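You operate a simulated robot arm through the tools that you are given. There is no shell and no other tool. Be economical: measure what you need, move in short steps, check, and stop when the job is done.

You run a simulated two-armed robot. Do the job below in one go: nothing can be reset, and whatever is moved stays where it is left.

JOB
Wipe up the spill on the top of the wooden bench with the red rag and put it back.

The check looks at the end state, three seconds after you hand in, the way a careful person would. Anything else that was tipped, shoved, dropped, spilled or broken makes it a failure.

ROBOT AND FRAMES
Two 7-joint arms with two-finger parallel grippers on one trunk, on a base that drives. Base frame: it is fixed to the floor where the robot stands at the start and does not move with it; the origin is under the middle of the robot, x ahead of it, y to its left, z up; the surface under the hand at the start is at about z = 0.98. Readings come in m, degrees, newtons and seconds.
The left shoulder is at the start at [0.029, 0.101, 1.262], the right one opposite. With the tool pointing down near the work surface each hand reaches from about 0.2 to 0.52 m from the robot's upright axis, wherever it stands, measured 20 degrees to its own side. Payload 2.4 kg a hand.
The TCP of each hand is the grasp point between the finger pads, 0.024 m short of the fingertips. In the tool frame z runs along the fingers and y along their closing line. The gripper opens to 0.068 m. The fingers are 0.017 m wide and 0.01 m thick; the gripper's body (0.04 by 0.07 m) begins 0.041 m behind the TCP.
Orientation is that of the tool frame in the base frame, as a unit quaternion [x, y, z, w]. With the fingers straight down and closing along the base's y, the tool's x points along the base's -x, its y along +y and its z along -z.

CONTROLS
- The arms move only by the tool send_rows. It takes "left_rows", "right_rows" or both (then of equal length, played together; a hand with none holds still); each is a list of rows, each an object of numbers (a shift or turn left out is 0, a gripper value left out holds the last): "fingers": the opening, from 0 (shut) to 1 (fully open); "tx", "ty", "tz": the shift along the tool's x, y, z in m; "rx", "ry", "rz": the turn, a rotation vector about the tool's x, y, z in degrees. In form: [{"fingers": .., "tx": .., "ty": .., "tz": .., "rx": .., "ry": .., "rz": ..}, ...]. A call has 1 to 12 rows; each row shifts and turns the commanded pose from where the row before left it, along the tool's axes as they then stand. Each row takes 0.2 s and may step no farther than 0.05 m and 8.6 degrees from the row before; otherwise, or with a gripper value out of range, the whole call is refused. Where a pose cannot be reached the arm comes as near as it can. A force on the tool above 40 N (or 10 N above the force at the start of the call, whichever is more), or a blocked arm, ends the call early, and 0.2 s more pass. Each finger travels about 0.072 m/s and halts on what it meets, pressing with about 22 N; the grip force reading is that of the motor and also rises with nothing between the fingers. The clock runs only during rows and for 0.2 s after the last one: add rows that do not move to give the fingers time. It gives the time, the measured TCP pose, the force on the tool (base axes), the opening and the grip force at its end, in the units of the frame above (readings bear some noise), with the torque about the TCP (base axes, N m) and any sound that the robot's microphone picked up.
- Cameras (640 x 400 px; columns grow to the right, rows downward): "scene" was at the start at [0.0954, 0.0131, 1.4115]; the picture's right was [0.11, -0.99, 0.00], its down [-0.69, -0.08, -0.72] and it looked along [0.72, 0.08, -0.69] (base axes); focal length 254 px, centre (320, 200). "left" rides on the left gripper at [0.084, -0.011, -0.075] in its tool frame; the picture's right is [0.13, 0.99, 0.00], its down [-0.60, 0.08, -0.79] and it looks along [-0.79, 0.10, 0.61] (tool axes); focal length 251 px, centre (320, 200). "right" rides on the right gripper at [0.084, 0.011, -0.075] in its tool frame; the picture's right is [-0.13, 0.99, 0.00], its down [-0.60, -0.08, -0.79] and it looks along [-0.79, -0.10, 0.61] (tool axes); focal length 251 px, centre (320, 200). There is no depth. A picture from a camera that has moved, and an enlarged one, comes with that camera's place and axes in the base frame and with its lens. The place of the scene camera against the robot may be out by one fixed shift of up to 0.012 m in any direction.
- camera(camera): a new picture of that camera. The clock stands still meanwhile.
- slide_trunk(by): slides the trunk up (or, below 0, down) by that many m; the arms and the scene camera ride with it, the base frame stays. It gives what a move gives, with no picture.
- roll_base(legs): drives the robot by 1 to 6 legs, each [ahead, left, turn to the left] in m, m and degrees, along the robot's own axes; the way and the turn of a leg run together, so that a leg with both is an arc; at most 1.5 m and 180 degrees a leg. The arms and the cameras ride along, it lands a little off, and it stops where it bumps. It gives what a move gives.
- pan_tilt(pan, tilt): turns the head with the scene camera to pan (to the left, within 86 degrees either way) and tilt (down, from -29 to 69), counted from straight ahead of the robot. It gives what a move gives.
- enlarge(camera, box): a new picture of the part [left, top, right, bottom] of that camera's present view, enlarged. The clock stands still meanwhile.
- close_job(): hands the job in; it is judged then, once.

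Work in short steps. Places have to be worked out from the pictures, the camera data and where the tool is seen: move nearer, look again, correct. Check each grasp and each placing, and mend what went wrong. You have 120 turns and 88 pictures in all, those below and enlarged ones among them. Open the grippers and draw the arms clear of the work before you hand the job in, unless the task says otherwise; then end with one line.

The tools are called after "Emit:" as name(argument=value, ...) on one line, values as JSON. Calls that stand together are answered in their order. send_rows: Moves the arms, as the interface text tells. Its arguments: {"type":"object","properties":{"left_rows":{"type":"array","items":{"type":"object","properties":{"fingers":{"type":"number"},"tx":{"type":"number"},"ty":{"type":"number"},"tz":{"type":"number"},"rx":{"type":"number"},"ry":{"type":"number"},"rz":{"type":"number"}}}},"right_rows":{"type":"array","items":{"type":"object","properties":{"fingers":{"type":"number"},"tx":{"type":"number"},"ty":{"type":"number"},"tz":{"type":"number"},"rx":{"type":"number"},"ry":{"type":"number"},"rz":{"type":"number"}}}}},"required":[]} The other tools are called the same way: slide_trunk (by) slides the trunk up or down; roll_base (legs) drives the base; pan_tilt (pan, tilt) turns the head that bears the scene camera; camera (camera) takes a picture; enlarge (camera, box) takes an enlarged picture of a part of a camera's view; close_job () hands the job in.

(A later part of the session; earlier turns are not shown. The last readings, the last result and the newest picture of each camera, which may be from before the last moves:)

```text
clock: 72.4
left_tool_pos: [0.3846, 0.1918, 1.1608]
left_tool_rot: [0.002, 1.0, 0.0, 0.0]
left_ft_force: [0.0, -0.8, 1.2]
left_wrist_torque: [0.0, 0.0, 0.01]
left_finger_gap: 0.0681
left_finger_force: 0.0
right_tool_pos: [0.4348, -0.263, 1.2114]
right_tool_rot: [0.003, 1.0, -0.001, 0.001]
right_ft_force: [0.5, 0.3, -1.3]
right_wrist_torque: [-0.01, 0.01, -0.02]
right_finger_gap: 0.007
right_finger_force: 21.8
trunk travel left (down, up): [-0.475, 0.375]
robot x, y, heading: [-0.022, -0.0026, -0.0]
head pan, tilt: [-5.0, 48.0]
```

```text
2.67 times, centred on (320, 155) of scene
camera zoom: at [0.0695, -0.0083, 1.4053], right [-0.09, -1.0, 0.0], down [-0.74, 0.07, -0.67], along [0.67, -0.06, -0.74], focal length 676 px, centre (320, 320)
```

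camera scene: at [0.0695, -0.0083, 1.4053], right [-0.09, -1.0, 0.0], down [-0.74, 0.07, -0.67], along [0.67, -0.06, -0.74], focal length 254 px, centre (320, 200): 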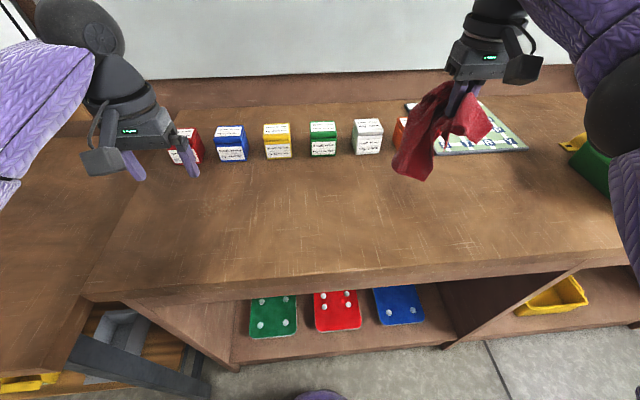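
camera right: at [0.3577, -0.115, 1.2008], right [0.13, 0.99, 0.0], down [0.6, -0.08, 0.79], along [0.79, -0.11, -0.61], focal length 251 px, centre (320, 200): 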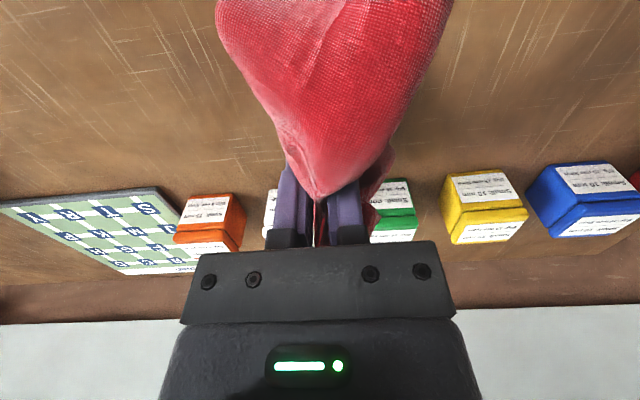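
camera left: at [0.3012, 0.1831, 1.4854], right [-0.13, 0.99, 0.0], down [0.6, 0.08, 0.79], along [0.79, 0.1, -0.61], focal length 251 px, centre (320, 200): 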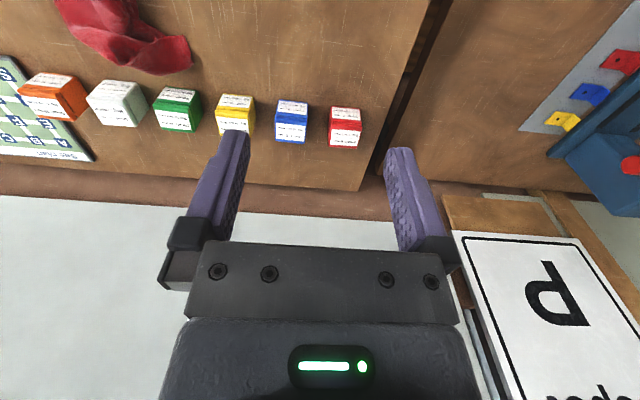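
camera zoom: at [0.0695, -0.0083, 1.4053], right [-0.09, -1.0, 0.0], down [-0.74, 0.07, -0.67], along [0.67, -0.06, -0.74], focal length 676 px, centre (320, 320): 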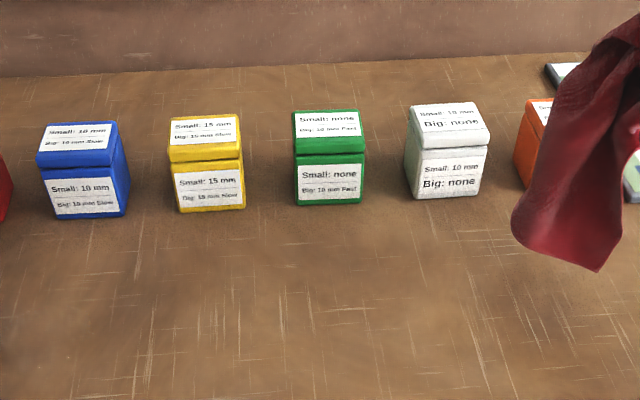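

Nothing under the rag. The spill must be on another bench; I raise the trunk (keeping the rag) and scout, starting with the trolley's hidden end.

Emit:
roll_base(legs=[[-0.4, 0, 0], [0, 0, 135]])

Emit:
slide_trunk(by=0.35)

Emit:
pan_tilt(pan=0, tilt=30)

Emit:
camera(camera="scene")

```text
clock: 80.5
left_tool_pos: [-0.8487, 0.1374, 1.1594]
left_tool_rot: [0.928, -0.373, -0.001, 0.0]
left_ft_force: [0.3, -0.3, 0.2]
left_wrist_torque: [0.0, 0.01, 0.0]
left_finger_gap: 0.068
left_finger_force: 0.1
right_tool_pos: [-0.5698, 0.5007, 1.2105]
right_tool_rot: [0.928, -0.374, -0.001, 0.0]
right_ft_force: [0.1, 0.8, -0.1]
right_wrist_torque: [0.0, -0.03, -0.05]
right_finger_gap: 0.0059
right_finger_force: 22.0
trunk travel left (down, up): [-0.475, 0.375]
robot x, y, heading: [-0.4181, -0.0042, 136.3]
head pan, tilt: [-5.0, 48.0]
```

```text
clock: 84.0
left_tool_pos: [-0.8473, 0.1361, 1.5099]
left_tool_rot: [0.928, -0.373, 0.001, 0.0]
left_ft_force: [0.1, -0.1, 0.3]
left_wrist_torque: [0.01, -0.02, -0.02]
left_finger_gap: 0.0679
left_finger_force: 0.0
right_tool_pos: [-0.5659, 0.4952, 1.5723]
right_tool_rot: [0.928, -0.373, -0.014, -0.006]
right_ft_force: [0.4, 0.5, -0.4]
right_wrist_torque: [0.01, -0.03, -0.06]
right_finger_gap: 0.0059
right_finger_force: 21.9
trunk travel left (down, up): [-0.825, 0.025]
robot x, y, heading: [-0.4183, 0.0011, 136.4]
head pan, tilt: [-5.0, 48.0]
```

```text
clock: 84.8
left_tool_pos: [-0.8481, 0.1371, 1.5104]
left_tool_rot: [0.928, -0.373, 0.0, 0.0]
left_ft_force: [0.9, 0.1, -0.7]
left_wrist_torque: [-0.02, -0.03, 0.0]
left_finger_gap: 0.0678
left_finger_force: 0.1
right_tool_pos: [-0.5653, 0.4955, 1.5722]
right_tool_rot: [0.927, -0.374, -0.015, -0.006]
right_ft_force: [-0.3, -0.2, -0.2]
right_wrist_torque: [-0.02, -0.01, -0.07]
right_finger_gap: 0.006
right_finger_force: 21.7
trunk travel left (down, up): [-0.825, 0.025]
robot x, y, heading: [-0.4132, -0.0014, 136.2]
head pan, tilt: [0.0, 30.0]
```

```text
56 pictures are left
camera scene: at [-0.5, 0.0719, 1.7825], right [0.69, 0.72, 0.0], down [0.36, -0.35, -0.87], along [-0.62, 0.6, -0.5], focal length 254 px, centre (320, 200)
```

scene: 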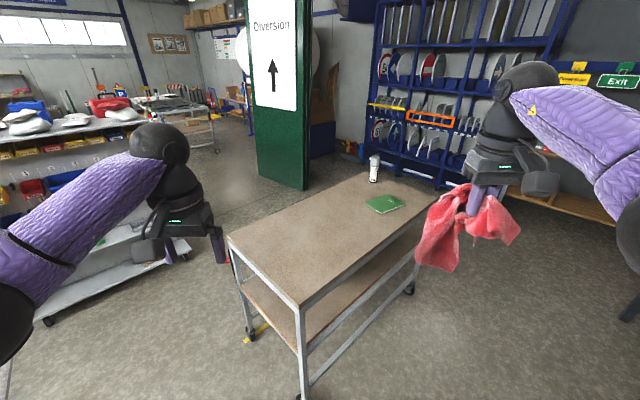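

Trolley is clean. I turn further to view the rear and right-wall benches.

Emit:
roll_base(legs=[[0, 0, 60]])

Emit:
camera(camera="scene")

Emit:
roll_base(legs=[[0, 0, 40]])

Emit:
camera(camera="scene")

```text
clock: 87.8
left_tool_pos: [-0.7489, -0.3087, 1.5091]
left_tool_rot: [0.989, 0.147, 0.001, 0.0]
left_ft_force: [0.2, -0.1, -0.7]
left_wrist_torque: [0.05, 0.0, -0.04]
left_finger_gap: 0.068
left_finger_force: 0.0
right_tool_pos: [-0.9234, 0.1138, 1.5729]
right_tool_rot: [0.989, 0.145, -0.016, 0.002]
right_ft_force: [-0.5, 0.0, 0.2]
right_wrist_torque: [0.01, 0.0, -0.05]
right_finger_gap: 0.0058
right_finger_force: 21.7
trunk travel left (down, up): [-0.825, 0.025]
robot x, y, heading: [-0.4204, 0.0011, -163.0]
head pan, tilt: [0.0, 30.0]
```

```text
55 pictures are left
camera scene: at [-0.5239, -0.0274, 1.7825], right [-0.29, 0.96, 0.0], down [0.48, 0.15, -0.87], along [-0.83, -0.25, -0.5], focal length 254 px, centre (320, 200)
```

scene: 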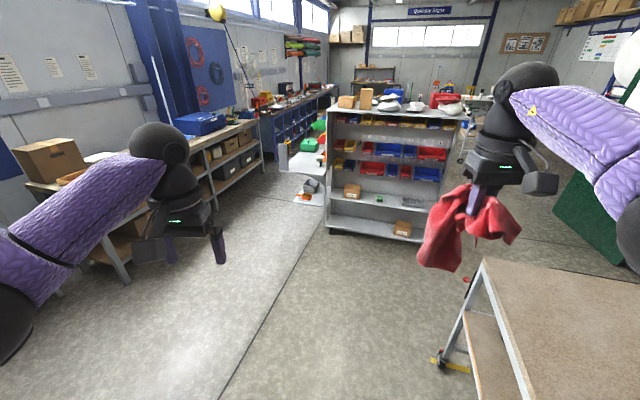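

```text
clock: 90.1
left_tool_pos: [-0.4782, -0.4494, 1.5104]
left_tool_rot: [0.882, 0.472, 0.0, 0.0]
left_ft_force: [0.6, -0.5, 0.3]
left_wrist_torque: [0.03, 0.0, 0.0]
left_finger_gap: 0.068
left_finger_force: 0.0
right_tool_pos: [-0.881, -0.2337, 1.573]
right_tool_rot: [0.882, 0.471, -0.014, 0.007]
right_ft_force: [-0.3, -0.6, -0.4]
right_wrist_torque: [0.03, 0.02, -0.07]
right_finger_gap: 0.0058
right_finger_force: 21.7
trunk travel left (down, up): [-0.825, 0.025]
robot x, y, heading: [-0.4185, -0.0033, -123.9]
head pan, tilt: [0.0, 30.0]
```

```text
54 pictures are left
camera scene: at [-0.4831, -0.0821, 1.7825], right [-0.83, 0.55, 0.0], down [0.28, 0.42, -0.87], along [-0.48, -0.72, -0.5], focal length 254 px, centre (320, 200)
```

scene: 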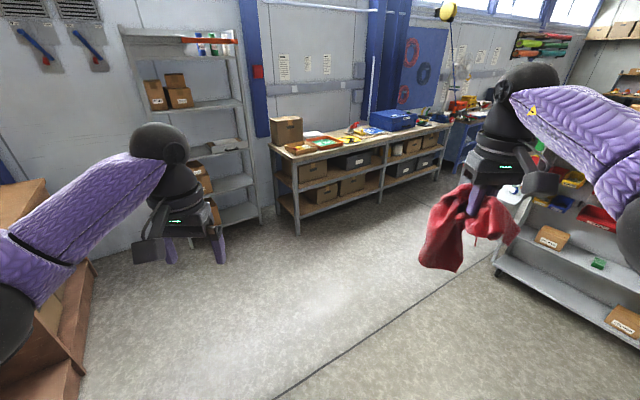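

I enlarge the right-wall bench.

Emit:
enlarge(camera="scene", box=[255, 90, 455, 215])

Emit:
roll_base(legs=[[0, 0, -40]])

Emit:
enlarge(camera="scene", box=[180, 50, 500, 250])

```text
3.20 times, centred on (355, 152) of scene
camera zoom: at [-0.4831, -0.0821, 1.7825], right [-0.83, 0.55, 0.0], down [0.28, 0.42, -0.87], along [-0.48, -0.72, -0.5], focal length 812 px, centre (208, 352)
```

zoom: 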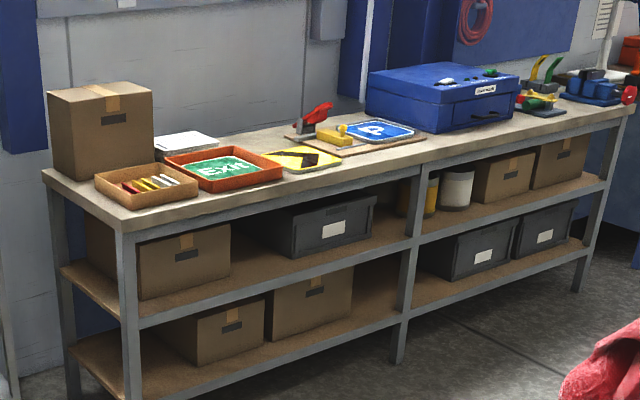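

```text
clock: 92.4
left_tool_pos: [-0.7587, -0.2996, 1.5108]
left_tool_rot: [0.991, 0.132, 0.0, 0.0]
left_ft_force: [-0.4, -0.2, 0.1]
left_wrist_torque: [-0.02, 0.0, -0.02]
left_finger_gap: 0.0681
left_finger_force: 0.0
right_tool_pos: [-0.9212, 0.1277, 1.5727]
right_tool_rot: [0.991, 0.131, -0.016, 0.002]
right_ft_force: [0.5, 0.2, -0.4]
right_wrist_torque: [-0.05, -0.01, 0.05]
right_finger_gap: 0.0056
right_finger_force: 21.6
trunk travel left (down, up): [-0.825, 0.025]
robot x, y, heading: [-0.4163, -0.0027, -164.9]
head pan, tilt: [0.0, 30.0]
```

```text
2.00 times, centred on (340, 150) of scene
camera zoom: at [-0.5246, -0.0244, 1.7825], right [-0.26, 0.97, 0.0], down [0.48, 0.13, -0.87], along [-0.84, -0.23, -0.5], focal length 507 px, centre (280, 300)
```

zoom: 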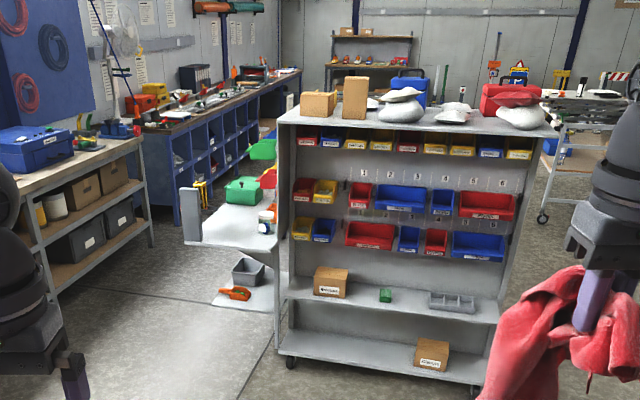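

No spill on those either. I go back to face the main bench and look from low height (grazing reflection) along its length.

Emit:
roll_base(legs=[[0, 0, 165], [-0.25, 0, 0]])

Emit:
slide_trunk(by=-0.4)

Emit:
slide_trunk(by=-0.13)

Emit:
pan_tilt(pan=0, tilt=10)

Emit:
camera(camera="scene")

```text
clock: 100.9
left_tool_pos: [-0.2542, 0.1906, 1.5103]
left_tool_rot: [0.019, 1.0, 0.0, 0.0]
left_ft_force: [-0.9, 0.0, -0.5]
left_wrist_torque: [0.01, -0.02, 0.01]
left_finger_gap: 0.0682
left_finger_force: 0.0
right_tool_pos: [-0.2273, -0.265, 1.5735]
right_tool_rot: [0.019, 1.0, -0.001, 0.015]
right_ft_force: [-0.1, -0.7, -0.2]
right_wrist_torque: [-0.01, 0.0, -0.06]
right_finger_gap: 0.0055
right_finger_force: 22.3
trunk travel left (down, up): [-0.825, 0.025]
robot x, y, heading: [-0.6706, 0.0073, -2.1]
head pan, tilt: [0.0, 30.0]
```

```text
clock: 104.7
left_tool_pos: [-0.2554, 0.1912, 1.1103]
left_tool_rot: [0.018, 1.0, 0.0, 0.0]
left_ft_force: [-0.2, 0.2, -1.0]
left_wrist_torque: [0.04, 0.03, 0.02]
left_finger_gap: 0.0679
left_finger_force: 0.0
right_tool_pos: [-0.2273, -0.2642, 1.1729]
right_tool_rot: [0.019, 1.0, -0.001, 0.016]
right_ft_force: [-0.1, -0.7, 0.1]
right_wrist_torque: [0.0, 0.02, -0.07]
right_finger_gap: 0.0052
right_finger_force: 23.0
trunk travel left (down, up): [-0.425, 0.425]
robot x, y, heading: [-0.6655, 0.0073, -2.0]
head pan, tilt: [0.0, 30.0]
```

```text
clock: 106.3
left_tool_pos: [-0.2549, 0.1904, 0.98]
left_tool_rot: [0.02, 1.0, 0.001, 0.0]
left_ft_force: [-0.2, -0.2, -0.3]
left_wrist_torque: [0.01, 0.0, -0.02]
left_finger_gap: 0.0679
left_finger_force: 0.1
right_tool_pos: [-0.2277, -0.2653, 1.0439]
right_tool_rot: [0.019, 1.0, -0.002, 0.016]
right_ft_force: [0.0, 0.8, -0.3]
right_wrist_torque: [0.02, 0.0, -0.07]
right_finger_gap: 0.0053
right_finger_force: 21.9
trunk travel left (down, up): [-0.295, 0.555]
robot x, y, heading: [-0.6689, 0.0089, -2.0]
head pan, tilt: [0.0, 30.0]
```

```text
clock: 107.1
left_tool_pos: [-0.2556, 0.1909, 0.9792]
left_tool_rot: [0.019, 1.0, 0.0, 0.0]
left_ft_force: [-0.1, -0.3, -0.3]
left_wrist_torque: [0.04, 0.0, 0.0]
left_finger_gap: 0.0681
left_finger_force: 0.0
right_tool_pos: [-0.2269, -0.2636, 1.043]
right_tool_rot: [0.02, 1.0, -0.001, 0.016]
right_ft_force: [-0.5, -0.2, 0.6]
right_wrist_torque: [0.0, 0.0, -0.05]
right_finger_gap: 0.0053
right_finger_force: 21.7
trunk travel left (down, up): [-0.295, 0.555]
robot x, y, heading: [-0.6666, 0.0076, -2.2]
head pan, tilt: [0.0, 10.0]
```

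```text
51 pictures are left
camera scene: at [-0.5341, 0.0062, 1.283], right [-0.04, -1.0, 0.0], down [-0.17, 0.01, -0.98], along [0.98, -0.04, -0.17], focal length 254 px, centre (320, 200)
```

scene: 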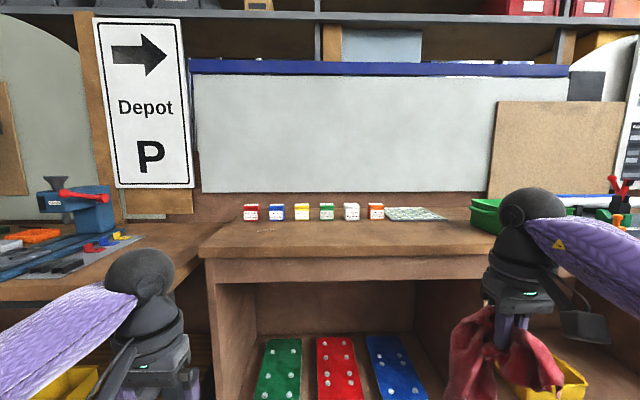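

I see a faint reddish mark around (265,232) on the bench. Enlarging.

Emit:
enlarge(camera="scene", box=[190, 190, 350, 290])

Emit:
enlarge(camera="scene", box=[340, 190, 500, 290])

```text
4.00 times, centred on (270, 240) of scene
camera zoom: at [-0.5341, 0.0062, 1.283], right [-0.04, -1.0, 0.0], down [-0.17, 0.01, -0.98], along [0.98, -0.04, -0.17], focal length 1014 px, centre (520, 40)
```

zoom: 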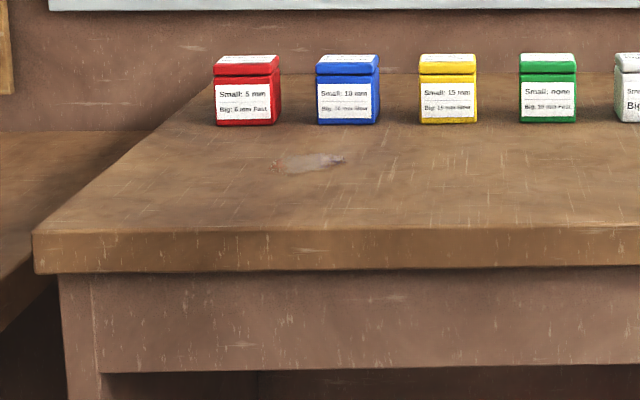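

```text
4.00 times, centred on (420, 240) of scene
camera zoom: at [-0.5341, 0.0062, 1.283], right [-0.04, -1.0, 0.0], down [-0.17, 0.01, -0.98], along [0.98, -0.04, -0.17], focal length 1014 px, centre (-80, 40)
```

zoom: 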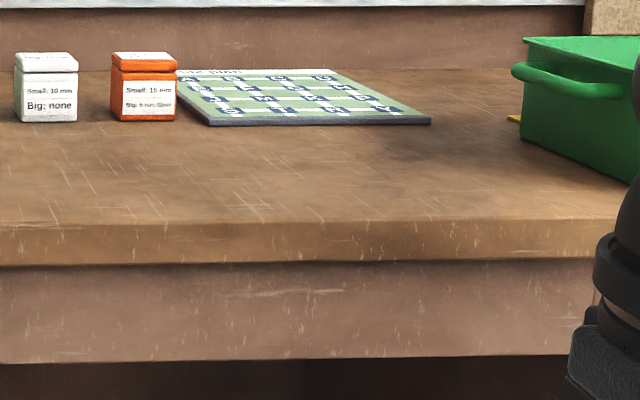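

Found it: a clear glossy puddle in front of the red/blue boxes, about x 0.43–0.50, y 0.15–0.22 (visible only by reflection at low angle). I raise the trunk, turn the robot 40° left so the right hand reaches it, and drive in.

Emit:
slide_trunk(by=0.3)

Emit:
roll_base(legs=[[0, 0, 42]])

Emit:
pan_tilt(pan=-30, tilt=35)

Emit:
camera(camera="scene")

```text
clock: 110.1
left_tool_pos: [-0.2543, 0.1911, 1.2799]
left_tool_rot: [0.018, 1.0, 0.0, -0.001]
left_ft_force: [-0.6, -0.2, -0.4]
left_wrist_torque: [-0.02, -0.05, -0.02]
left_finger_gap: 0.0679
left_finger_force: 0.1
right_tool_pos: [-0.2268, -0.2645, 1.3428]
right_tool_rot: [0.02, 1.0, -0.002, 0.015]
right_ft_force: [0.8, 0.4, 0.0]
right_wrist_torque: [0.04, 0.02, -0.07]
right_finger_gap: 0.0052
right_finger_force: 22.0
trunk travel left (down, up): [-0.595, 0.255]
robot x, y, heading: [-0.6676, 0.0098, -2.1]
head pan, tilt: [0.0, 10.0]
```

```text
clock: 112.5
left_tool_pos: [-0.484, 0.421, 1.2794]
left_tool_rot: [-0.343, 0.939, 0.0, 0.0]
left_ft_force: [-0.1, -0.6, 0.1]
left_wrist_torque: [0.01, 0.03, -0.05]
left_finger_gap: 0.0681
left_finger_force: 0.0
right_tool_pos: [-0.158, 0.1011, 1.3436]
right_tool_rot: [-0.341, 0.94, 0.006, 0.015]
right_ft_force: [-0.3, -0.6, -1.2]
right_wrist_torque: [0.01, -0.01, -0.06]
right_finger_gap: 0.0053
right_finger_force: 22.0
trunk travel left (down, up): [-0.595, 0.255]
robot x, y, heading: [-0.6669, 0.0059, 40.0]
head pan, tilt: [0.0, 10.0]
```

```text
clock: 113.4
left_tool_pos: [-0.4841, 0.4201, 1.2804]
left_tool_rot: [-0.342, 0.94, 0.001, 0.0]
left_ft_force: [0.5, 0.2, 0.3]
left_wrist_torque: [0.05, 0.02, 0.0]
left_finger_gap: 0.0679
left_finger_force: 0.1
right_tool_pos: [-0.1578, 0.1018, 1.3425]
right_tool_rot: [-0.341, 0.94, 0.004, 0.015]
right_ft_force: [-0.6, 0.1, -0.3]
right_wrist_torque: [-0.01, -0.03, -0.07]
right_finger_gap: 0.005
right_finger_force: 22.6
trunk travel left (down, up): [-0.595, 0.255]
robot x, y, heading: [-0.6709, 0.0067, 40.1]
head pan, tilt: [-30.0, 35.0]
```

```text
48 pictures are left
camera scene: at [-0.5791, 0.0361, 1.5447], right [0.18, -0.98, 0.0], down [-0.56, -0.1, -0.82], along [0.81, 0.14, -0.57], focal length 254 px, centre (320, 200)
```

scene: 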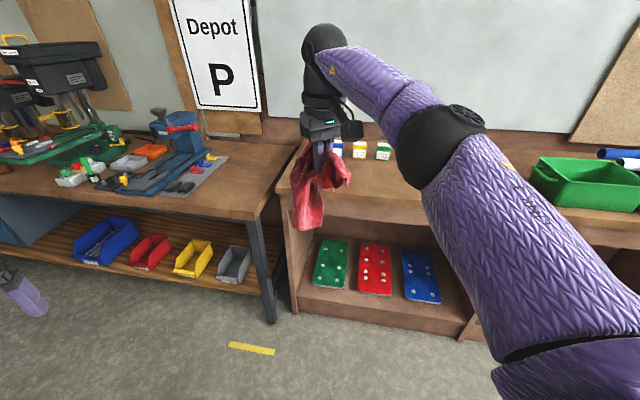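

Clear path; drive in to about (-0.04, 0.02).

Emit:
roll_base(legs=[[0.489, -0.397, 0]])

Emit:
pan_tilt(pan=-20, tilt=45)

Emit:
camera(camera="scene")

Emit:
camera(camera="right")

```text
clock: 116.9
left_tool_pos: [0.1418, 0.421, 1.2798]
left_tool_rot: [-0.341, 0.94, 0.0, -0.001]
left_ft_force: [0.0, 0.7, -0.1]
left_wrist_torque: [0.02, 0.0, 0.0]
left_finger_gap: 0.068
left_finger_force: 0.1
right_tool_pos: [0.4659, 0.1006, 1.3432]
right_tool_rot: [-0.34, 0.94, 0.004, 0.014]
right_ft_force: [0.3, -0.3, 0.4]
right_wrist_torque: [-0.01, -0.01, -0.07]
right_finger_gap: 0.0051
right_finger_force: 22.0
trunk travel left (down, up): [-0.595, 0.255]
robot x, y, heading: [-0.0447, 0.0069, 39.9]
head pan, tilt: [-30.0, 35.0]
```

```text
clock: 117.6
left_tool_pos: [0.1397, 0.4212, 1.2795]
left_tool_rot: [-0.341, 0.94, 0.001, 0.0]
left_ft_force: [0.2, 0.1, -0.5]
left_wrist_torque: [0.0, -0.01, 0.01]
left_finger_gap: 0.068
left_finger_force: 0.0
right_tool_pos: [0.4649, 0.1002, 1.3418]
right_tool_rot: [-0.341, 0.94, 0.004, 0.016]
right_ft_force: [-0.3, 0.1, -0.9]
right_wrist_torque: [-0.01, -0.02, -0.05]
right_finger_gap: 0.0052
right_finger_force: 22.5
trunk travel left (down, up): [-0.595, 0.255]
robot x, y, heading: [-0.0418, 0.0037, 40.3]
head pan, tilt: [-20.0, 45.0]
```

```text
47 pictures are left
camera scene: at [0.0338, 0.0484, 1.5299], right [0.34, -0.94, 0.0], down [-0.66, -0.24, -0.71], along [0.66, 0.24, -0.71], focal length 254 px, centre (320, 200)
```

scene: 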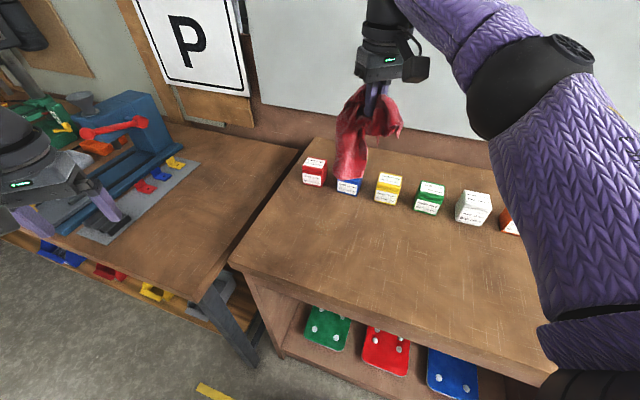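

```text
46 pictures are left
camera right: at [0.3924, 0.0541, 1.415], right [-0.54, 0.84, 0.0], down [0.49, 0.31, 0.81], along [0.68, 0.44, -0.58], focal length 251 px, centre (320, 200)
```

right: 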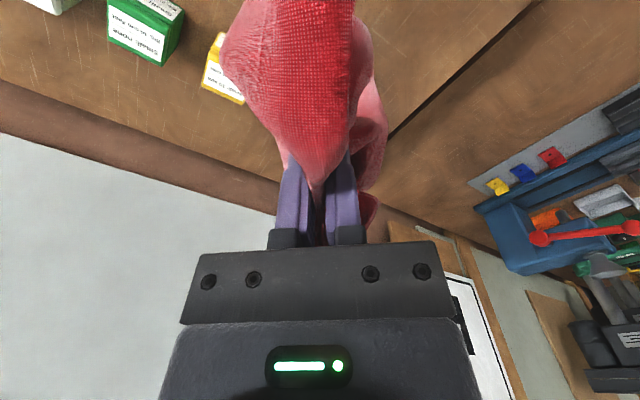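

The farthest part of the spill would be at the reach limit, so I creep 6 cm closer, lower the trunk to the start height, and bring the hand over the near side of the spill.

Emit:
roll_base(legs=[[0.063, -0.006, 0]])

Emit:
slide_trunk(by=-0.1)

```text
clock: 118.6
left_tool_pos: [0.1947, 0.4577, 1.2807]
left_tool_rot: [-0.342, 0.94, 0.0, -0.001]
left_ft_force: [0.2, 0.2, 0.2]
left_wrist_torque: [-0.01, 0.03, -0.01]
left_finger_gap: 0.0681
left_finger_force: 0.1
right_tool_pos: [0.5197, 0.1381, 1.3426]
right_tool_rot: [-0.341, 0.94, 0.004, 0.015]
right_ft_force: [1.1, 0.6, -0.3]
right_wrist_torque: [-0.06, 0.05, -0.04]
right_finger_gap: 0.005
right_finger_force: 21.7
trunk travel left (down, up): [-0.595, 0.255]
robot x, y, heading: [0.0071, 0.0435, 40.1]
head pan, tilt: [-20.0, 45.0]
```

```text
clock: 120.0
left_tool_pos: [0.193, 0.4566, 1.18]
left_tool_rot: [-0.342, 0.94, 0.0, 0.0]
left_ft_force: [-0.4, 0.0, -0.2]
left_wrist_torque: [0.03, 0.02, -0.04]
left_finger_gap: 0.0679
left_finger_force: 0.1
right_tool_pos: [0.5179, 0.1365, 1.2428]
right_tool_rot: [-0.342, 0.94, 0.005, 0.016]
right_ft_force: [0.2, 0.1, -0.3]
right_wrist_torque: [0.03, -0.03, -0.03]
right_finger_gap: 0.0052
right_finger_force: 22.9
trunk travel left (down, up): [-0.495, 0.355]
robot x, y, heading: [0.0095, 0.0423, 39.9]
head pan, tilt: [-20.0, 45.0]
```

Emit:
send_rows(right_rows=[{"tx": 0.02, "ty": 0.036}, {"tx": 0.02, "ty": 0.036}, {}])

Emit:
camera(camera="scene")

```text
clock: 120.8
left_tool_pos: [0.1922, 0.4569, 1.1799]
left_tool_rot: [-0.342, 0.94, 0.0, 0.0]
left_ft_force: [-0.9, 0.3, -0.1]
left_wrist_torque: [-0.01, 0.0, 0.0]
left_finger_gap: 0.0682
left_finger_force: 0.1
right_tool_pos: [0.4407, 0.1636, 1.2432]
right_tool_rot: [-0.34, 0.94, 0.004, 0.014]
right_ft_force: [0.3, -0.5, -0.8]
right_wrist_torque: [0.0, -0.02, -0.04]
right_finger_gap: 0.0053
right_finger_force: 22.1
trunk travel left (down, up): [-0.495, 0.355]
robot x, y, heading: [0.0097, 0.0444, 39.9]
head pan, tilt: [-20.0, 45.0]
```

```text
45 pictures are left
camera scene: at [0.0915, 0.0889, 1.4296], right [0.34, -0.94, 0.0], down [-0.66, -0.24, -0.71], along [0.66, 0.24, -0.71], focal length 254 px, centre (320, 200)
```

scene: 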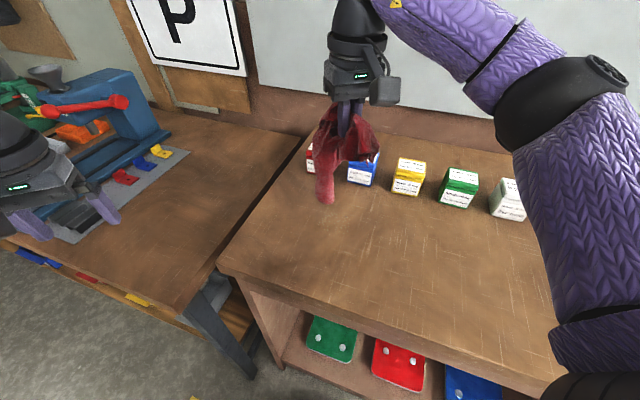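

The rag hangs over the spill. I descend in steps, watching force.

Emit:
send_rows(right_rows=[{"tz": 0.045}, {"tz": 0.045}, {"tz": 0.045}, {"tz": 0.035}, {"tz": 0.02}, {}])

Emit:
camera(camera="scene")

Emit:
camera(camera="right")

```text
clock: 122.2
left_tool_pos: [0.1924, 0.4571, 1.1802]
left_tool_rot: [-0.343, 0.939, 0.0, 0.0]
left_ft_force: [0.0, 0.5, -0.2]
left_wrist_torque: [-0.03, -0.01, 0.0]
left_finger_gap: 0.0677
left_finger_force: 0.0
right_tool_pos: [0.4455, 0.17, 1.0518]
right_tool_rot: [-0.341, 0.94, 0.005, 0.015]
right_ft_force: [-0.8, 0.1, 0.3]
right_wrist_torque: [0.01, 0.0, -0.11]
right_finger_gap: 0.0051
right_finger_force: 22.1
trunk travel left (down, up): [-0.495, 0.355]
robot x, y, heading: [0.007, 0.0421, 39.8]
head pan, tilt: [-20.0, 45.0]
```

```text
44 pictures are left
camera scene: at [0.0914, 0.089, 1.4296], right [0.34, -0.94, 0.0], down [-0.66, -0.24, -0.71], along [0.66, 0.24, -0.71], focal length 254 px, centre (320, 200)
```

scene: 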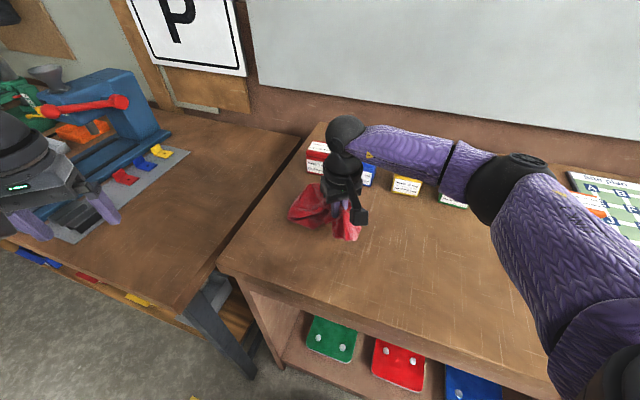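

```text
43 pictures are left
camera right: at [0.3724, 0.1235, 1.1238], right [-0.54, 0.84, 0.0], down [0.49, 0.31, 0.81], along [0.68, 0.44, -0.58], focal length 251 px, centre (320, 200)
```

right: 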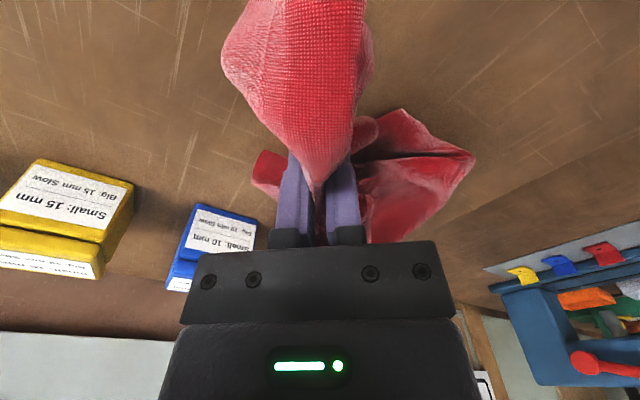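

Rag skirts rest on the bench, clear of the boxes. I go down to TCP z≈1.012 and feel for force.

Emit:
send_rows(right_rows=[{"tz": 0.02}, {"tz": 0.01}, {"tz": 0.007}, {}])

```text
clock: 123.2
left_tool_pos: [0.1921, 0.457, 1.1802]
left_tool_rot: [-0.343, 0.939, 0.0, 0.0]
left_ft_force: [0.1, -0.1, -0.4]
left_wrist_torque: [0.0, 0.02, -0.02]
left_finger_gap: 0.0681
left_finger_force: 0.0
right_tool_pos: [0.4472, 0.1701, 1.0137]
right_tool_rot: [-0.341, 0.94, 0.005, 0.015]
right_ft_force: [0.0, -0.2, 3.2]
right_wrist_torque: [0.03, 0.03, -0.03]
right_finger_gap: 0.0051
right_finger_force: 22.6
trunk travel left (down, up): [-0.495, 0.355]
robot x, y, heading: [0.0079, 0.0417, 40.1]
head pan, tilt: [-20.0, 45.0]
```

Cloth presses at ~3 N. I add a little pressure and sweep zigzag over the region.

Emit:
send_rows(right_rows=[{"tz": 0.004, "ty": -0.02}, {"ty": -0.03}, {"tx": 0.03}, {"ty": 0.033}, {"ty": 0.033}, {"ty": 0.034}, {"tx": -0.025}, {"ty": -0.033}, {"ty": -0.033}, {"ty": -0.034}, {"tx": -0.025}, {}])

Emit:
camera(camera="scene")

```text
clock: 125.8
left_tool_pos: [0.1917, 0.457, 1.1795]
left_tool_rot: [-0.342, 0.94, -0.001, 0.0]
left_ft_force: [-0.3, 0.9, 0.6]
left_wrist_torque: [0.02, -0.01, -0.03]
left_finger_gap: 0.068
left_finger_force: 0.1
right_tool_pos: [0.4957, 0.1443, 1.0105]
right_tool_rot: [-0.341, 0.94, 0.005, 0.015]
right_ft_force: [-0.9, 0.1, -0.4]
right_wrist_torque: [0.01, -0.03, -0.01]
right_finger_gap: 0.0054
right_finger_force: 22.4
trunk travel left (down, up): [-0.495, 0.355]
robot x, y, heading: [0.0094, 0.0437, 39.8]
head pan, tilt: [-20.0, 45.0]
```

```text
42 pictures are left
camera scene: at [0.0914, 0.0888, 1.4296], right [0.34, -0.94, 0.0], down [-0.66, -0.24, -0.71], along [0.66, 0.24, -0.71], focal length 254 px, centre (320, 200)
```

scene: 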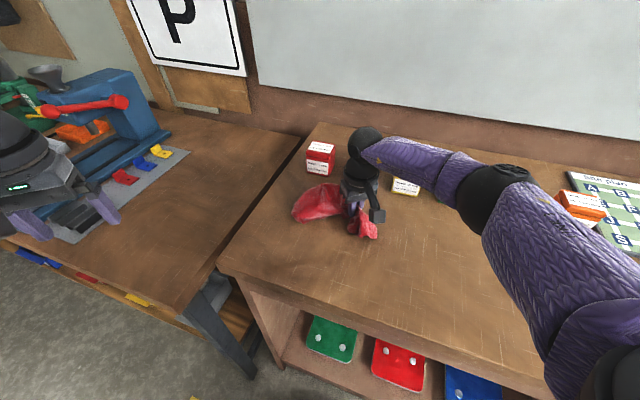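

Moving fine; pressure dropped, so press 3 mm more and continue sweeping the farther half.

Emit:
send_rows(right_rows=[{"tz": 0.004, "ty": 0.03}, {"ty": 0.035}, {"ty": 0.035}, {"tx": -0.02}, {"ty": -0.033}, {"ty": -0.033}, {"ty": -0.034}, {"tx": 0.01, "ty": 0.02}, {"ty": 0.03}, {"ty": 0.03}, {"tx": 0.03, "ty": 0.01}, {}])

Emit:
camera(camera="right")

```text
clock: 128.4
left_tool_pos: [0.1912, 0.4573, 1.18]
left_tool_rot: [-0.342, 0.94, 0.0, 0.0]
left_ft_force: [-0.4, -0.2, 0.7]
left_wrist_torque: [0.01, -0.01, 0.0]
left_finger_gap: 0.0681
left_finger_force: 0.1
right_tool_pos: [0.4184, 0.2028, 1.0073]
right_tool_rot: [-0.341, 0.94, 0.005, 0.015]
right_ft_force: [0.7, 0.0, 5.0]
right_wrist_torque: [0.03, -0.05, 0.0]
right_finger_gap: 0.0056
right_finger_force: 22.1
trunk travel left (down, up): [-0.495, 0.355]
robot x, y, heading: [0.0065, 0.0433, 39.8]
head pan, tilt: [-20.0, 45.0]
```

```text
41 pictures are left
camera right: at [0.3455, 0.1565, 1.08], right [-0.54, 0.84, 0.0], down [0.49, 0.31, 0.81], along [0.68, 0.44, -0.58], focal length 251 px, centre (320, 200)
```

right: 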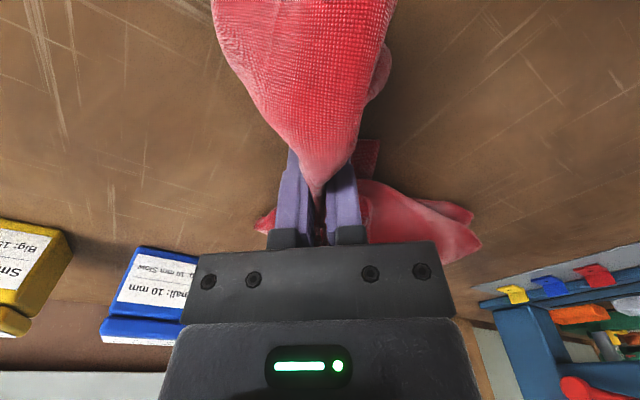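

Wiped over the area. I lift and back off to view at the same grazing angle.

Emit:
send_rows(right_rows=[{"tz": -0.045}, {"tz": -0.045}, {"tz": -0.045}, {"tz": -0.045}, {"tz": -0.045}, {}])

Emit:
roll_base(legs=[[-0.42, 0.353, 0]])

Emit:
slide_trunk(by=-0.15)

Emit:
pan_tilt(pan=-35, tilt=12)

Emit:
camera(camera="scene")

```text
clock: 129.8
left_tool_pos: [0.1924, 0.4569, 1.1799]
left_tool_rot: [-0.342, 0.94, 0.0, 0.0]
left_ft_force: [-0.7, 1.1, -0.1]
left_wrist_torque: [-0.02, -0.04, -0.01]
left_finger_gap: 0.0679
left_finger_force: 0.1
right_tool_pos: [0.417, 0.1972, 1.2344]
right_tool_rot: [-0.341, 0.94, 0.004, 0.015]
right_ft_force: [1.1, 0.0, 0.2]
right_wrist_torque: [0.01, 0.02, -0.03]
right_finger_gap: 0.0057
right_finger_force: 22.1
trunk travel left (down, up): [-0.495, 0.355]
robot x, y, heading: [0.0065, 0.0449, 39.9]
head pan, tilt: [-20.0, 45.0]
```

```text
clock: 132.9
left_tool_pos: [-0.3438, 0.4508, 1.1806]
left_tool_rot: [-0.335, 0.942, 0.0, 0.0]
left_ft_force: [-0.3, -0.2, 0.0]
left_wrist_torque: [0.0, -0.02, 0.01]
left_finger_gap: 0.0681
left_finger_force: 0.1
right_tool_pos: [-0.1219, 0.1885, 1.2335]
right_tool_rot: [-0.335, 0.942, 0.005, 0.015]
right_ft_force: [0.8, 1.0, -1.0]
right_wrist_torque: [-0.02, -0.03, -0.04]
right_finger_gap: 0.0057
right_finger_force: 22.2
trunk travel left (down, up): [-0.495, 0.355]
robot x, y, heading: [-0.5329, 0.0427, 38.9]
head pan, tilt: [-20.0, 45.0]
```

```text
clock: 134.6
left_tool_pos: [-0.3431, 0.4503, 1.0297]
left_tool_rot: [-0.336, 0.942, 0.0, 0.0]
left_ft_force: [0.6, -0.4, 0.6]
left_wrist_torque: [-0.02, -0.02, 0.02]
left_finger_gap: 0.068
left_finger_force: 0.0
right_tool_pos: [-0.1213, 0.1876, 1.0835]
right_tool_rot: [-0.335, 0.942, 0.004, 0.016]
right_ft_force: [0.1, -0.4, -0.7]
right_wrist_torque: [-0.01, -0.01, -0.04]
right_finger_gap: 0.0054
right_finger_force: 21.9
trunk travel left (down, up): [-0.345, 0.505]
robot x, y, heading: [-0.5337, 0.0374, 39.1]
head pan, tilt: [-20.0, 45.0]
```

```text
clock: 135.6
left_tool_pos: [-0.3442, 0.4504, 1.0291]
left_tool_rot: [-0.336, 0.942, 0.001, 0.0]
left_ft_force: [-0.2, 1.3, 0.7]
left_wrist_torque: [-0.01, -0.01, 0.01]
left_finger_gap: 0.0682
left_finger_force: 0.0
right_tool_pos: [-0.1212, 0.1861, 1.0838]
right_tool_rot: [-0.335, 0.942, 0.004, 0.014]
right_ft_force: [0.0, -0.2, -0.5]
right_wrist_torque: [0.01, 0.01, 0.0]
right_finger_gap: 0.0056
right_finger_force: 22.0
trunk travel left (down, up): [-0.345, 0.505]
robot x, y, heading: [-0.5328, 0.0427, 39.2]
head pan, tilt: [-35.0, 12.0]
```

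```text
40 pictures are left
camera scene: at [-0.4178, 0.0768, 1.3303], right [0.07, -1.0, 0.0], down [-0.21, -0.02, -0.98], along [0.98, 0.07, -0.21], focal length 254 px, centre (320, 200)
```

scene: 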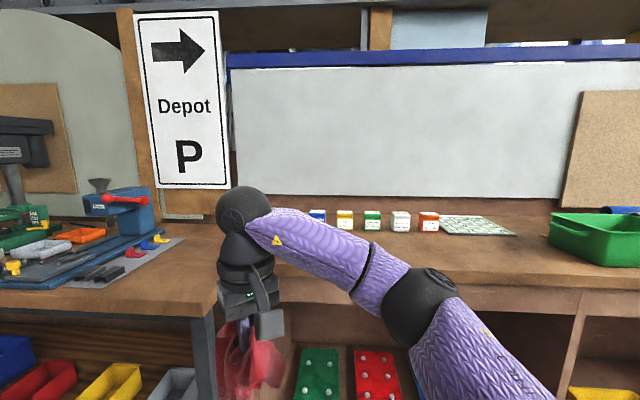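

The arm blocks the spot. I turn back to heading ~0 and reproduce the earlier viewpoint.

Emit:
roll_base(legs=[[0, 0, -41.3], [-0.13, -0.03, 0]])

Emit:
slide_trunk(by=-0.03)

Emit:
pan_tilt(pan=0, tilt=10)

Emit:
camera(camera="scene")

Emit:
enlarge(camera="scene", box=[190, 190, 350, 290])

```text
clock: 138.8
left_tool_pos: [-0.2465, 0.1962, 1.0319]
left_tool_rot: [0.021, 1.0, 0.0, 0.001]
left_ft_force: [0.0, -0.6, -0.2]
left_wrist_torque: [-0.01, -0.02, -0.01]
left_finger_gap: 0.0682
left_finger_force: 0.1
right_tool_pos: [-0.2551, -0.1479, 1.0834]
right_tool_rot: [0.023, 1.0, -0.001, 0.016]
right_ft_force: [-0.2, 0.1, -0.8]
right_wrist_torque: [-0.01, 0.02, 0.06]
right_finger_gap: 0.0056
right_finger_force: 22.1
trunk travel left (down, up): [-0.345, 0.505]
robot x, y, heading: [-0.6609, 0.0162, -2.5]
head pan, tilt: [-35.0, 12.0]
```

```text
clock: 139.6
left_tool_pos: [-0.2461, 0.1963, 1.0002]
left_tool_rot: [0.021, 1.0, 0.0, 0.0]
left_ft_force: [0.0, 0.3, 0.2]
left_wrist_torque: [0.01, -0.01, 0.01]
left_finger_gap: 0.0679
left_finger_force: 0.0
right_tool_pos: [-0.2555, -0.1467, 1.0538]
right_tool_rot: [0.022, 1.0, -0.001, 0.015]
right_ft_force: [-0.1, 0.4, 0.3]
right_wrist_torque: [-0.01, 0.03, 0.02]
right_finger_gap: 0.0055
right_finger_force: 22.5
trunk travel left (down, up): [-0.315, 0.535]
robot x, y, heading: [-0.6576, 0.0149, -2.1]
head pan, tilt: [-35.0, 12.0]
```

```text
clock: 140.6
left_tool_pos: [-0.246, 0.1965, 0.9999]
left_tool_rot: [0.021, 1.0, 0.0, -0.001]
left_ft_force: [-0.8, 0.1, 0.3]
left_wrist_torque: [-0.01, 0.0, -0.01]
left_finger_gap: 0.0679
left_finger_force: 0.0
right_tool_pos: [-0.2568, -0.1469, 1.0532]
right_tool_rot: [0.022, 1.0, -0.001, 0.016]
right_ft_force: [0.6, 0.5, -0.4]
right_wrist_torque: [0.0, 0.0, 0.06]
right_finger_gap: 0.0055
right_finger_force: 21.8
trunk travel left (down, up): [-0.315, 0.535]
robot x, y, heading: [-0.6573, 0.0147, -1.9]
head pan, tilt: [0.0, 10.0]
```

```text
39 pictures are left
camera scene: at [-0.5307, 0.0135, 1.3033], right [-0.04, -1.0, 0.0], down [-0.17, 0.01, -0.98], along [0.98, -0.04, -0.17], focal length 254 px, centre (320, 200)
```

scene: 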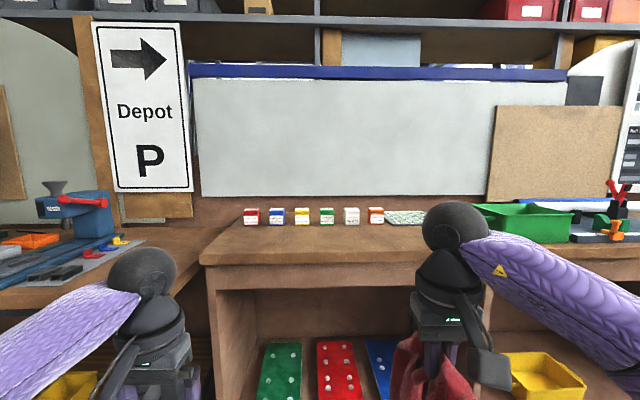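

```text
4.00 times, centred on (270, 240) of scene
camera zoom: at [-0.5307, 0.0135, 1.3033], right [-0.04, -1.0, 0.0], down [-0.17, 0.01, -0.98], along [0.98, -0.04, -0.17], focal length 1014 px, centre (520, 40)
```

zoom: 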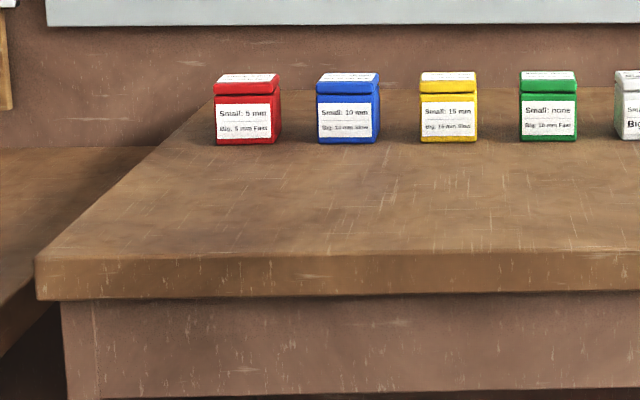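

The gloss is gone here. I confirm from the exact earlier height and a lower one, since visibility depends on angle.

Emit:
slide_trunk(by=-0.02)

Emit:
enlarge(camera="scene", box=[190, 190, 350, 290])

Emit:
slide_trunk(by=-0.08)

Emit:
enlarge(camera="scene", box=[190, 170, 350, 270])

Emit:
enlarge(camera="scene", box=[340, 170, 500, 270])

```text
clock: 141.3
left_tool_pos: [-0.2455, 0.1961, 0.9801]
left_tool_rot: [0.021, 1.0, 0.0, 0.0]
left_ft_force: [0.5, 0.4, -0.8]
left_wrist_torque: [0.04, 0.0, 0.01]
left_finger_gap: 0.0681
left_finger_force: 0.1
right_tool_pos: [-0.2558, -0.1472, 1.0347]
right_tool_rot: [0.022, 1.0, -0.002, 0.016]
right_ft_force: [0.3, 0.7, -1.1]
right_wrist_torque: [-0.01, -0.01, 0.02]
right_finger_gap: 0.0054
right_finger_force: 22.5
trunk travel left (down, up): [-0.295, 0.555]
robot x, y, heading: [-0.6603, 0.0144, -2.4]
head pan, tilt: [0.0, 10.0]
```

```text
4.00 times, centred on (270, 240) of scene
camera zoom: at [-0.527, 0.0134, 1.283], right [-0.04, -1.0, 0.0], down [-0.17, 0.01, -0.98], along [0.98, -0.04, -0.17], focal length 1014 px, centre (520, 40)
```

zoom: 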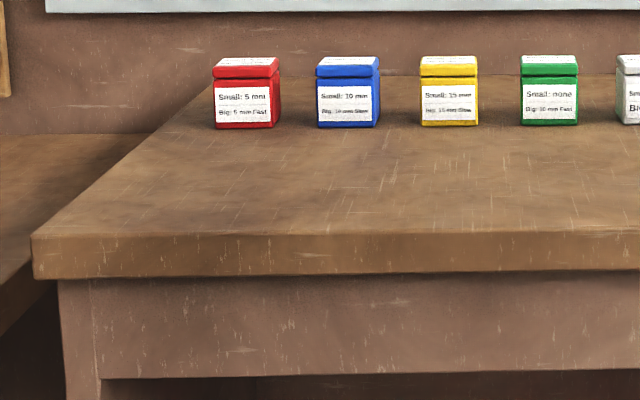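

```text
clock: 142.4
left_tool_pos: [-0.2465, 0.1963, 0.8998]
left_tool_rot: [0.02, 1.0, 0.0, 0.0]
left_ft_force: [-0.2, 0.1, -0.2]
left_wrist_torque: [0.01, 0.01, -0.02]
left_finger_gap: 0.068
left_finger_force: 0.0
right_tool_pos: [-0.2555, -0.1471, 0.9528]
right_tool_rot: [0.022, 1.0, -0.001, 0.016]
right_ft_force: [-0.1, -0.1, 0.3]
right_wrist_torque: [-0.02, 0.03, 0.06]
right_finger_gap: 0.0054
right_finger_force: 22.3
trunk travel left (down, up): [-0.215, 0.635]
robot x, y, heading: [-0.6639, 0.0212, -2.3]
head pan, tilt: [0.0, 10.0]
```

```text
4.00 times, centred on (270, 220) of scene
camera zoom: at [-0.5083, 0.0127, 1.2019], right [-0.04, -1.0, 0.0], down [-0.17, 0.01, -0.98], along [0.98, -0.04, -0.17], focal length 1014 px, centre (520, 120)
```

zoom: 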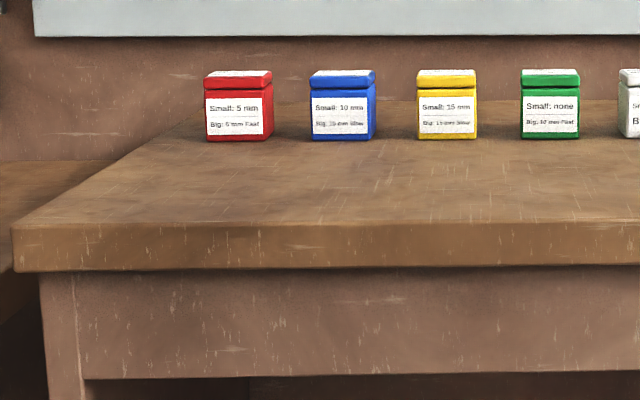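

```text
4.00 times, centred on (420, 220) of scene
camera zoom: at [-0.5083, 0.0127, 1.2019], right [-0.04, -1.0, 0.0], down [-0.17, 0.01, -0.98], along [0.98, -0.04, -0.17], focal length 1014 px, centre (-80, 120)
```

zoom: 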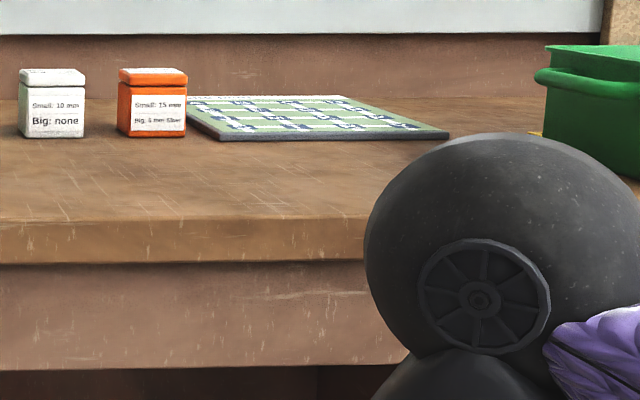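

The spill is gone at both angles, boxes undisturbed. Now return the rag: raise the trunk, drive back to the start place.

Emit:
slide_trunk(by=0.32)

Emit:
roll_base(legs=[[0, 0, 2.2], [0.64, -0.015, 0]])

Emit:
pan_tilt(pan=-5, tilt=48)

Emit:
camera(camera="scene")

```text
clock: 145.6
left_tool_pos: [-0.2462, 0.1966, 1.2201]
left_tool_rot: [0.021, 1.0, -0.001, -0.001]
left_ft_force: [0.7, 0.5, 0.6]
left_wrist_torque: [0.04, 0.02, 0.02]
left_finger_gap: 0.068
left_finger_force: 0.1
right_tool_pos: [-0.2556, -0.1477, 1.2721]
right_tool_rot: [0.022, 1.0, -0.001, 0.016]
right_ft_force: [-0.4, -0.4, -1.8]
right_wrist_torque: [0.0, -0.01, 0.07]
right_finger_gap: 0.0057
right_finger_force: 22.1
trunk travel left (down, up): [-0.535, 0.315]
robot x, y, heading: [-0.6591, 0.0137, -2.2]
head pan, tilt: [0.0, 10.0]
```

```text
clock: 149.6
left_tool_pos: [0.3916, 0.1866, 1.2198]
left_tool_rot: [0.009, 1.0, 0.0, -0.001]
left_ft_force: [0.6, -0.3, 0.4]
left_wrist_torque: [0.01, 0.0, 0.01]
left_finger_gap: 0.0678
left_finger_force: 0.0
right_tool_pos: [0.3905, -0.1579, 1.2731]
right_tool_rot: [0.009, 1.0, -0.001, 0.016]
right_ft_force: [-0.1, -0.5, 0.2]
right_wrist_torque: [0.01, 0.01, 0.04]
right_finger_gap: 0.0055
right_finger_force: 21.8
trunk travel left (down, up): [-0.535, 0.315]
robot x, y, heading: [-0.0198, -0.0031, -1.1]
head pan, tilt: [0.0, 10.0]
```

```text
clock: 150.6
left_tool_pos: [0.3907, 0.1864, 1.2206]
left_tool_rot: [0.008, 1.0, -0.001, 0.0]
left_ft_force: [-0.8, -0.1, 0.0]
left_wrist_torque: [0.0, -0.01, 0.02]
left_finger_gap: 0.0679
left_finger_force: 0.1
right_tool_pos: [0.3906, -0.1581, 1.2722]
right_tool_rot: [0.009, 1.0, -0.001, 0.017]
right_ft_force: [0.6, -0.2, -0.5]
right_wrist_torque: [0.02, -0.01, 0.07]
right_finger_gap: 0.0057
right_finger_force: 22.3
trunk travel left (down, up): [-0.535, 0.315]
robot x, y, heading: [-0.0163, -0.0079, -0.7]
head pan, tilt: [-5.0, 48.0]
```

```text
34 pictures are left
camera scene: at [0.0685, -0.0103, 1.4656], right [-0.1, -0.99, 0.0], down [-0.74, 0.08, -0.67], along [0.67, -0.07, -0.74], focal length 254 px, centre (320, 200)
```

scene: 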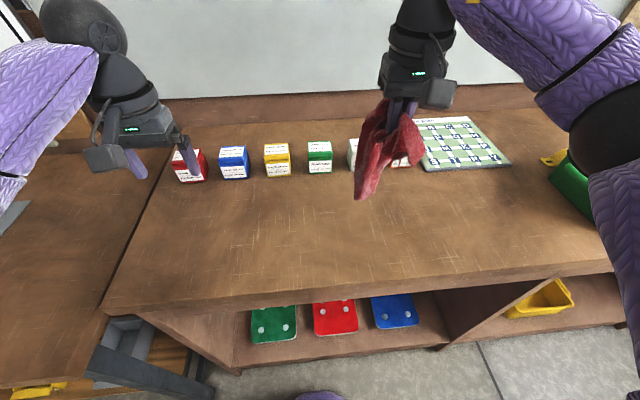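

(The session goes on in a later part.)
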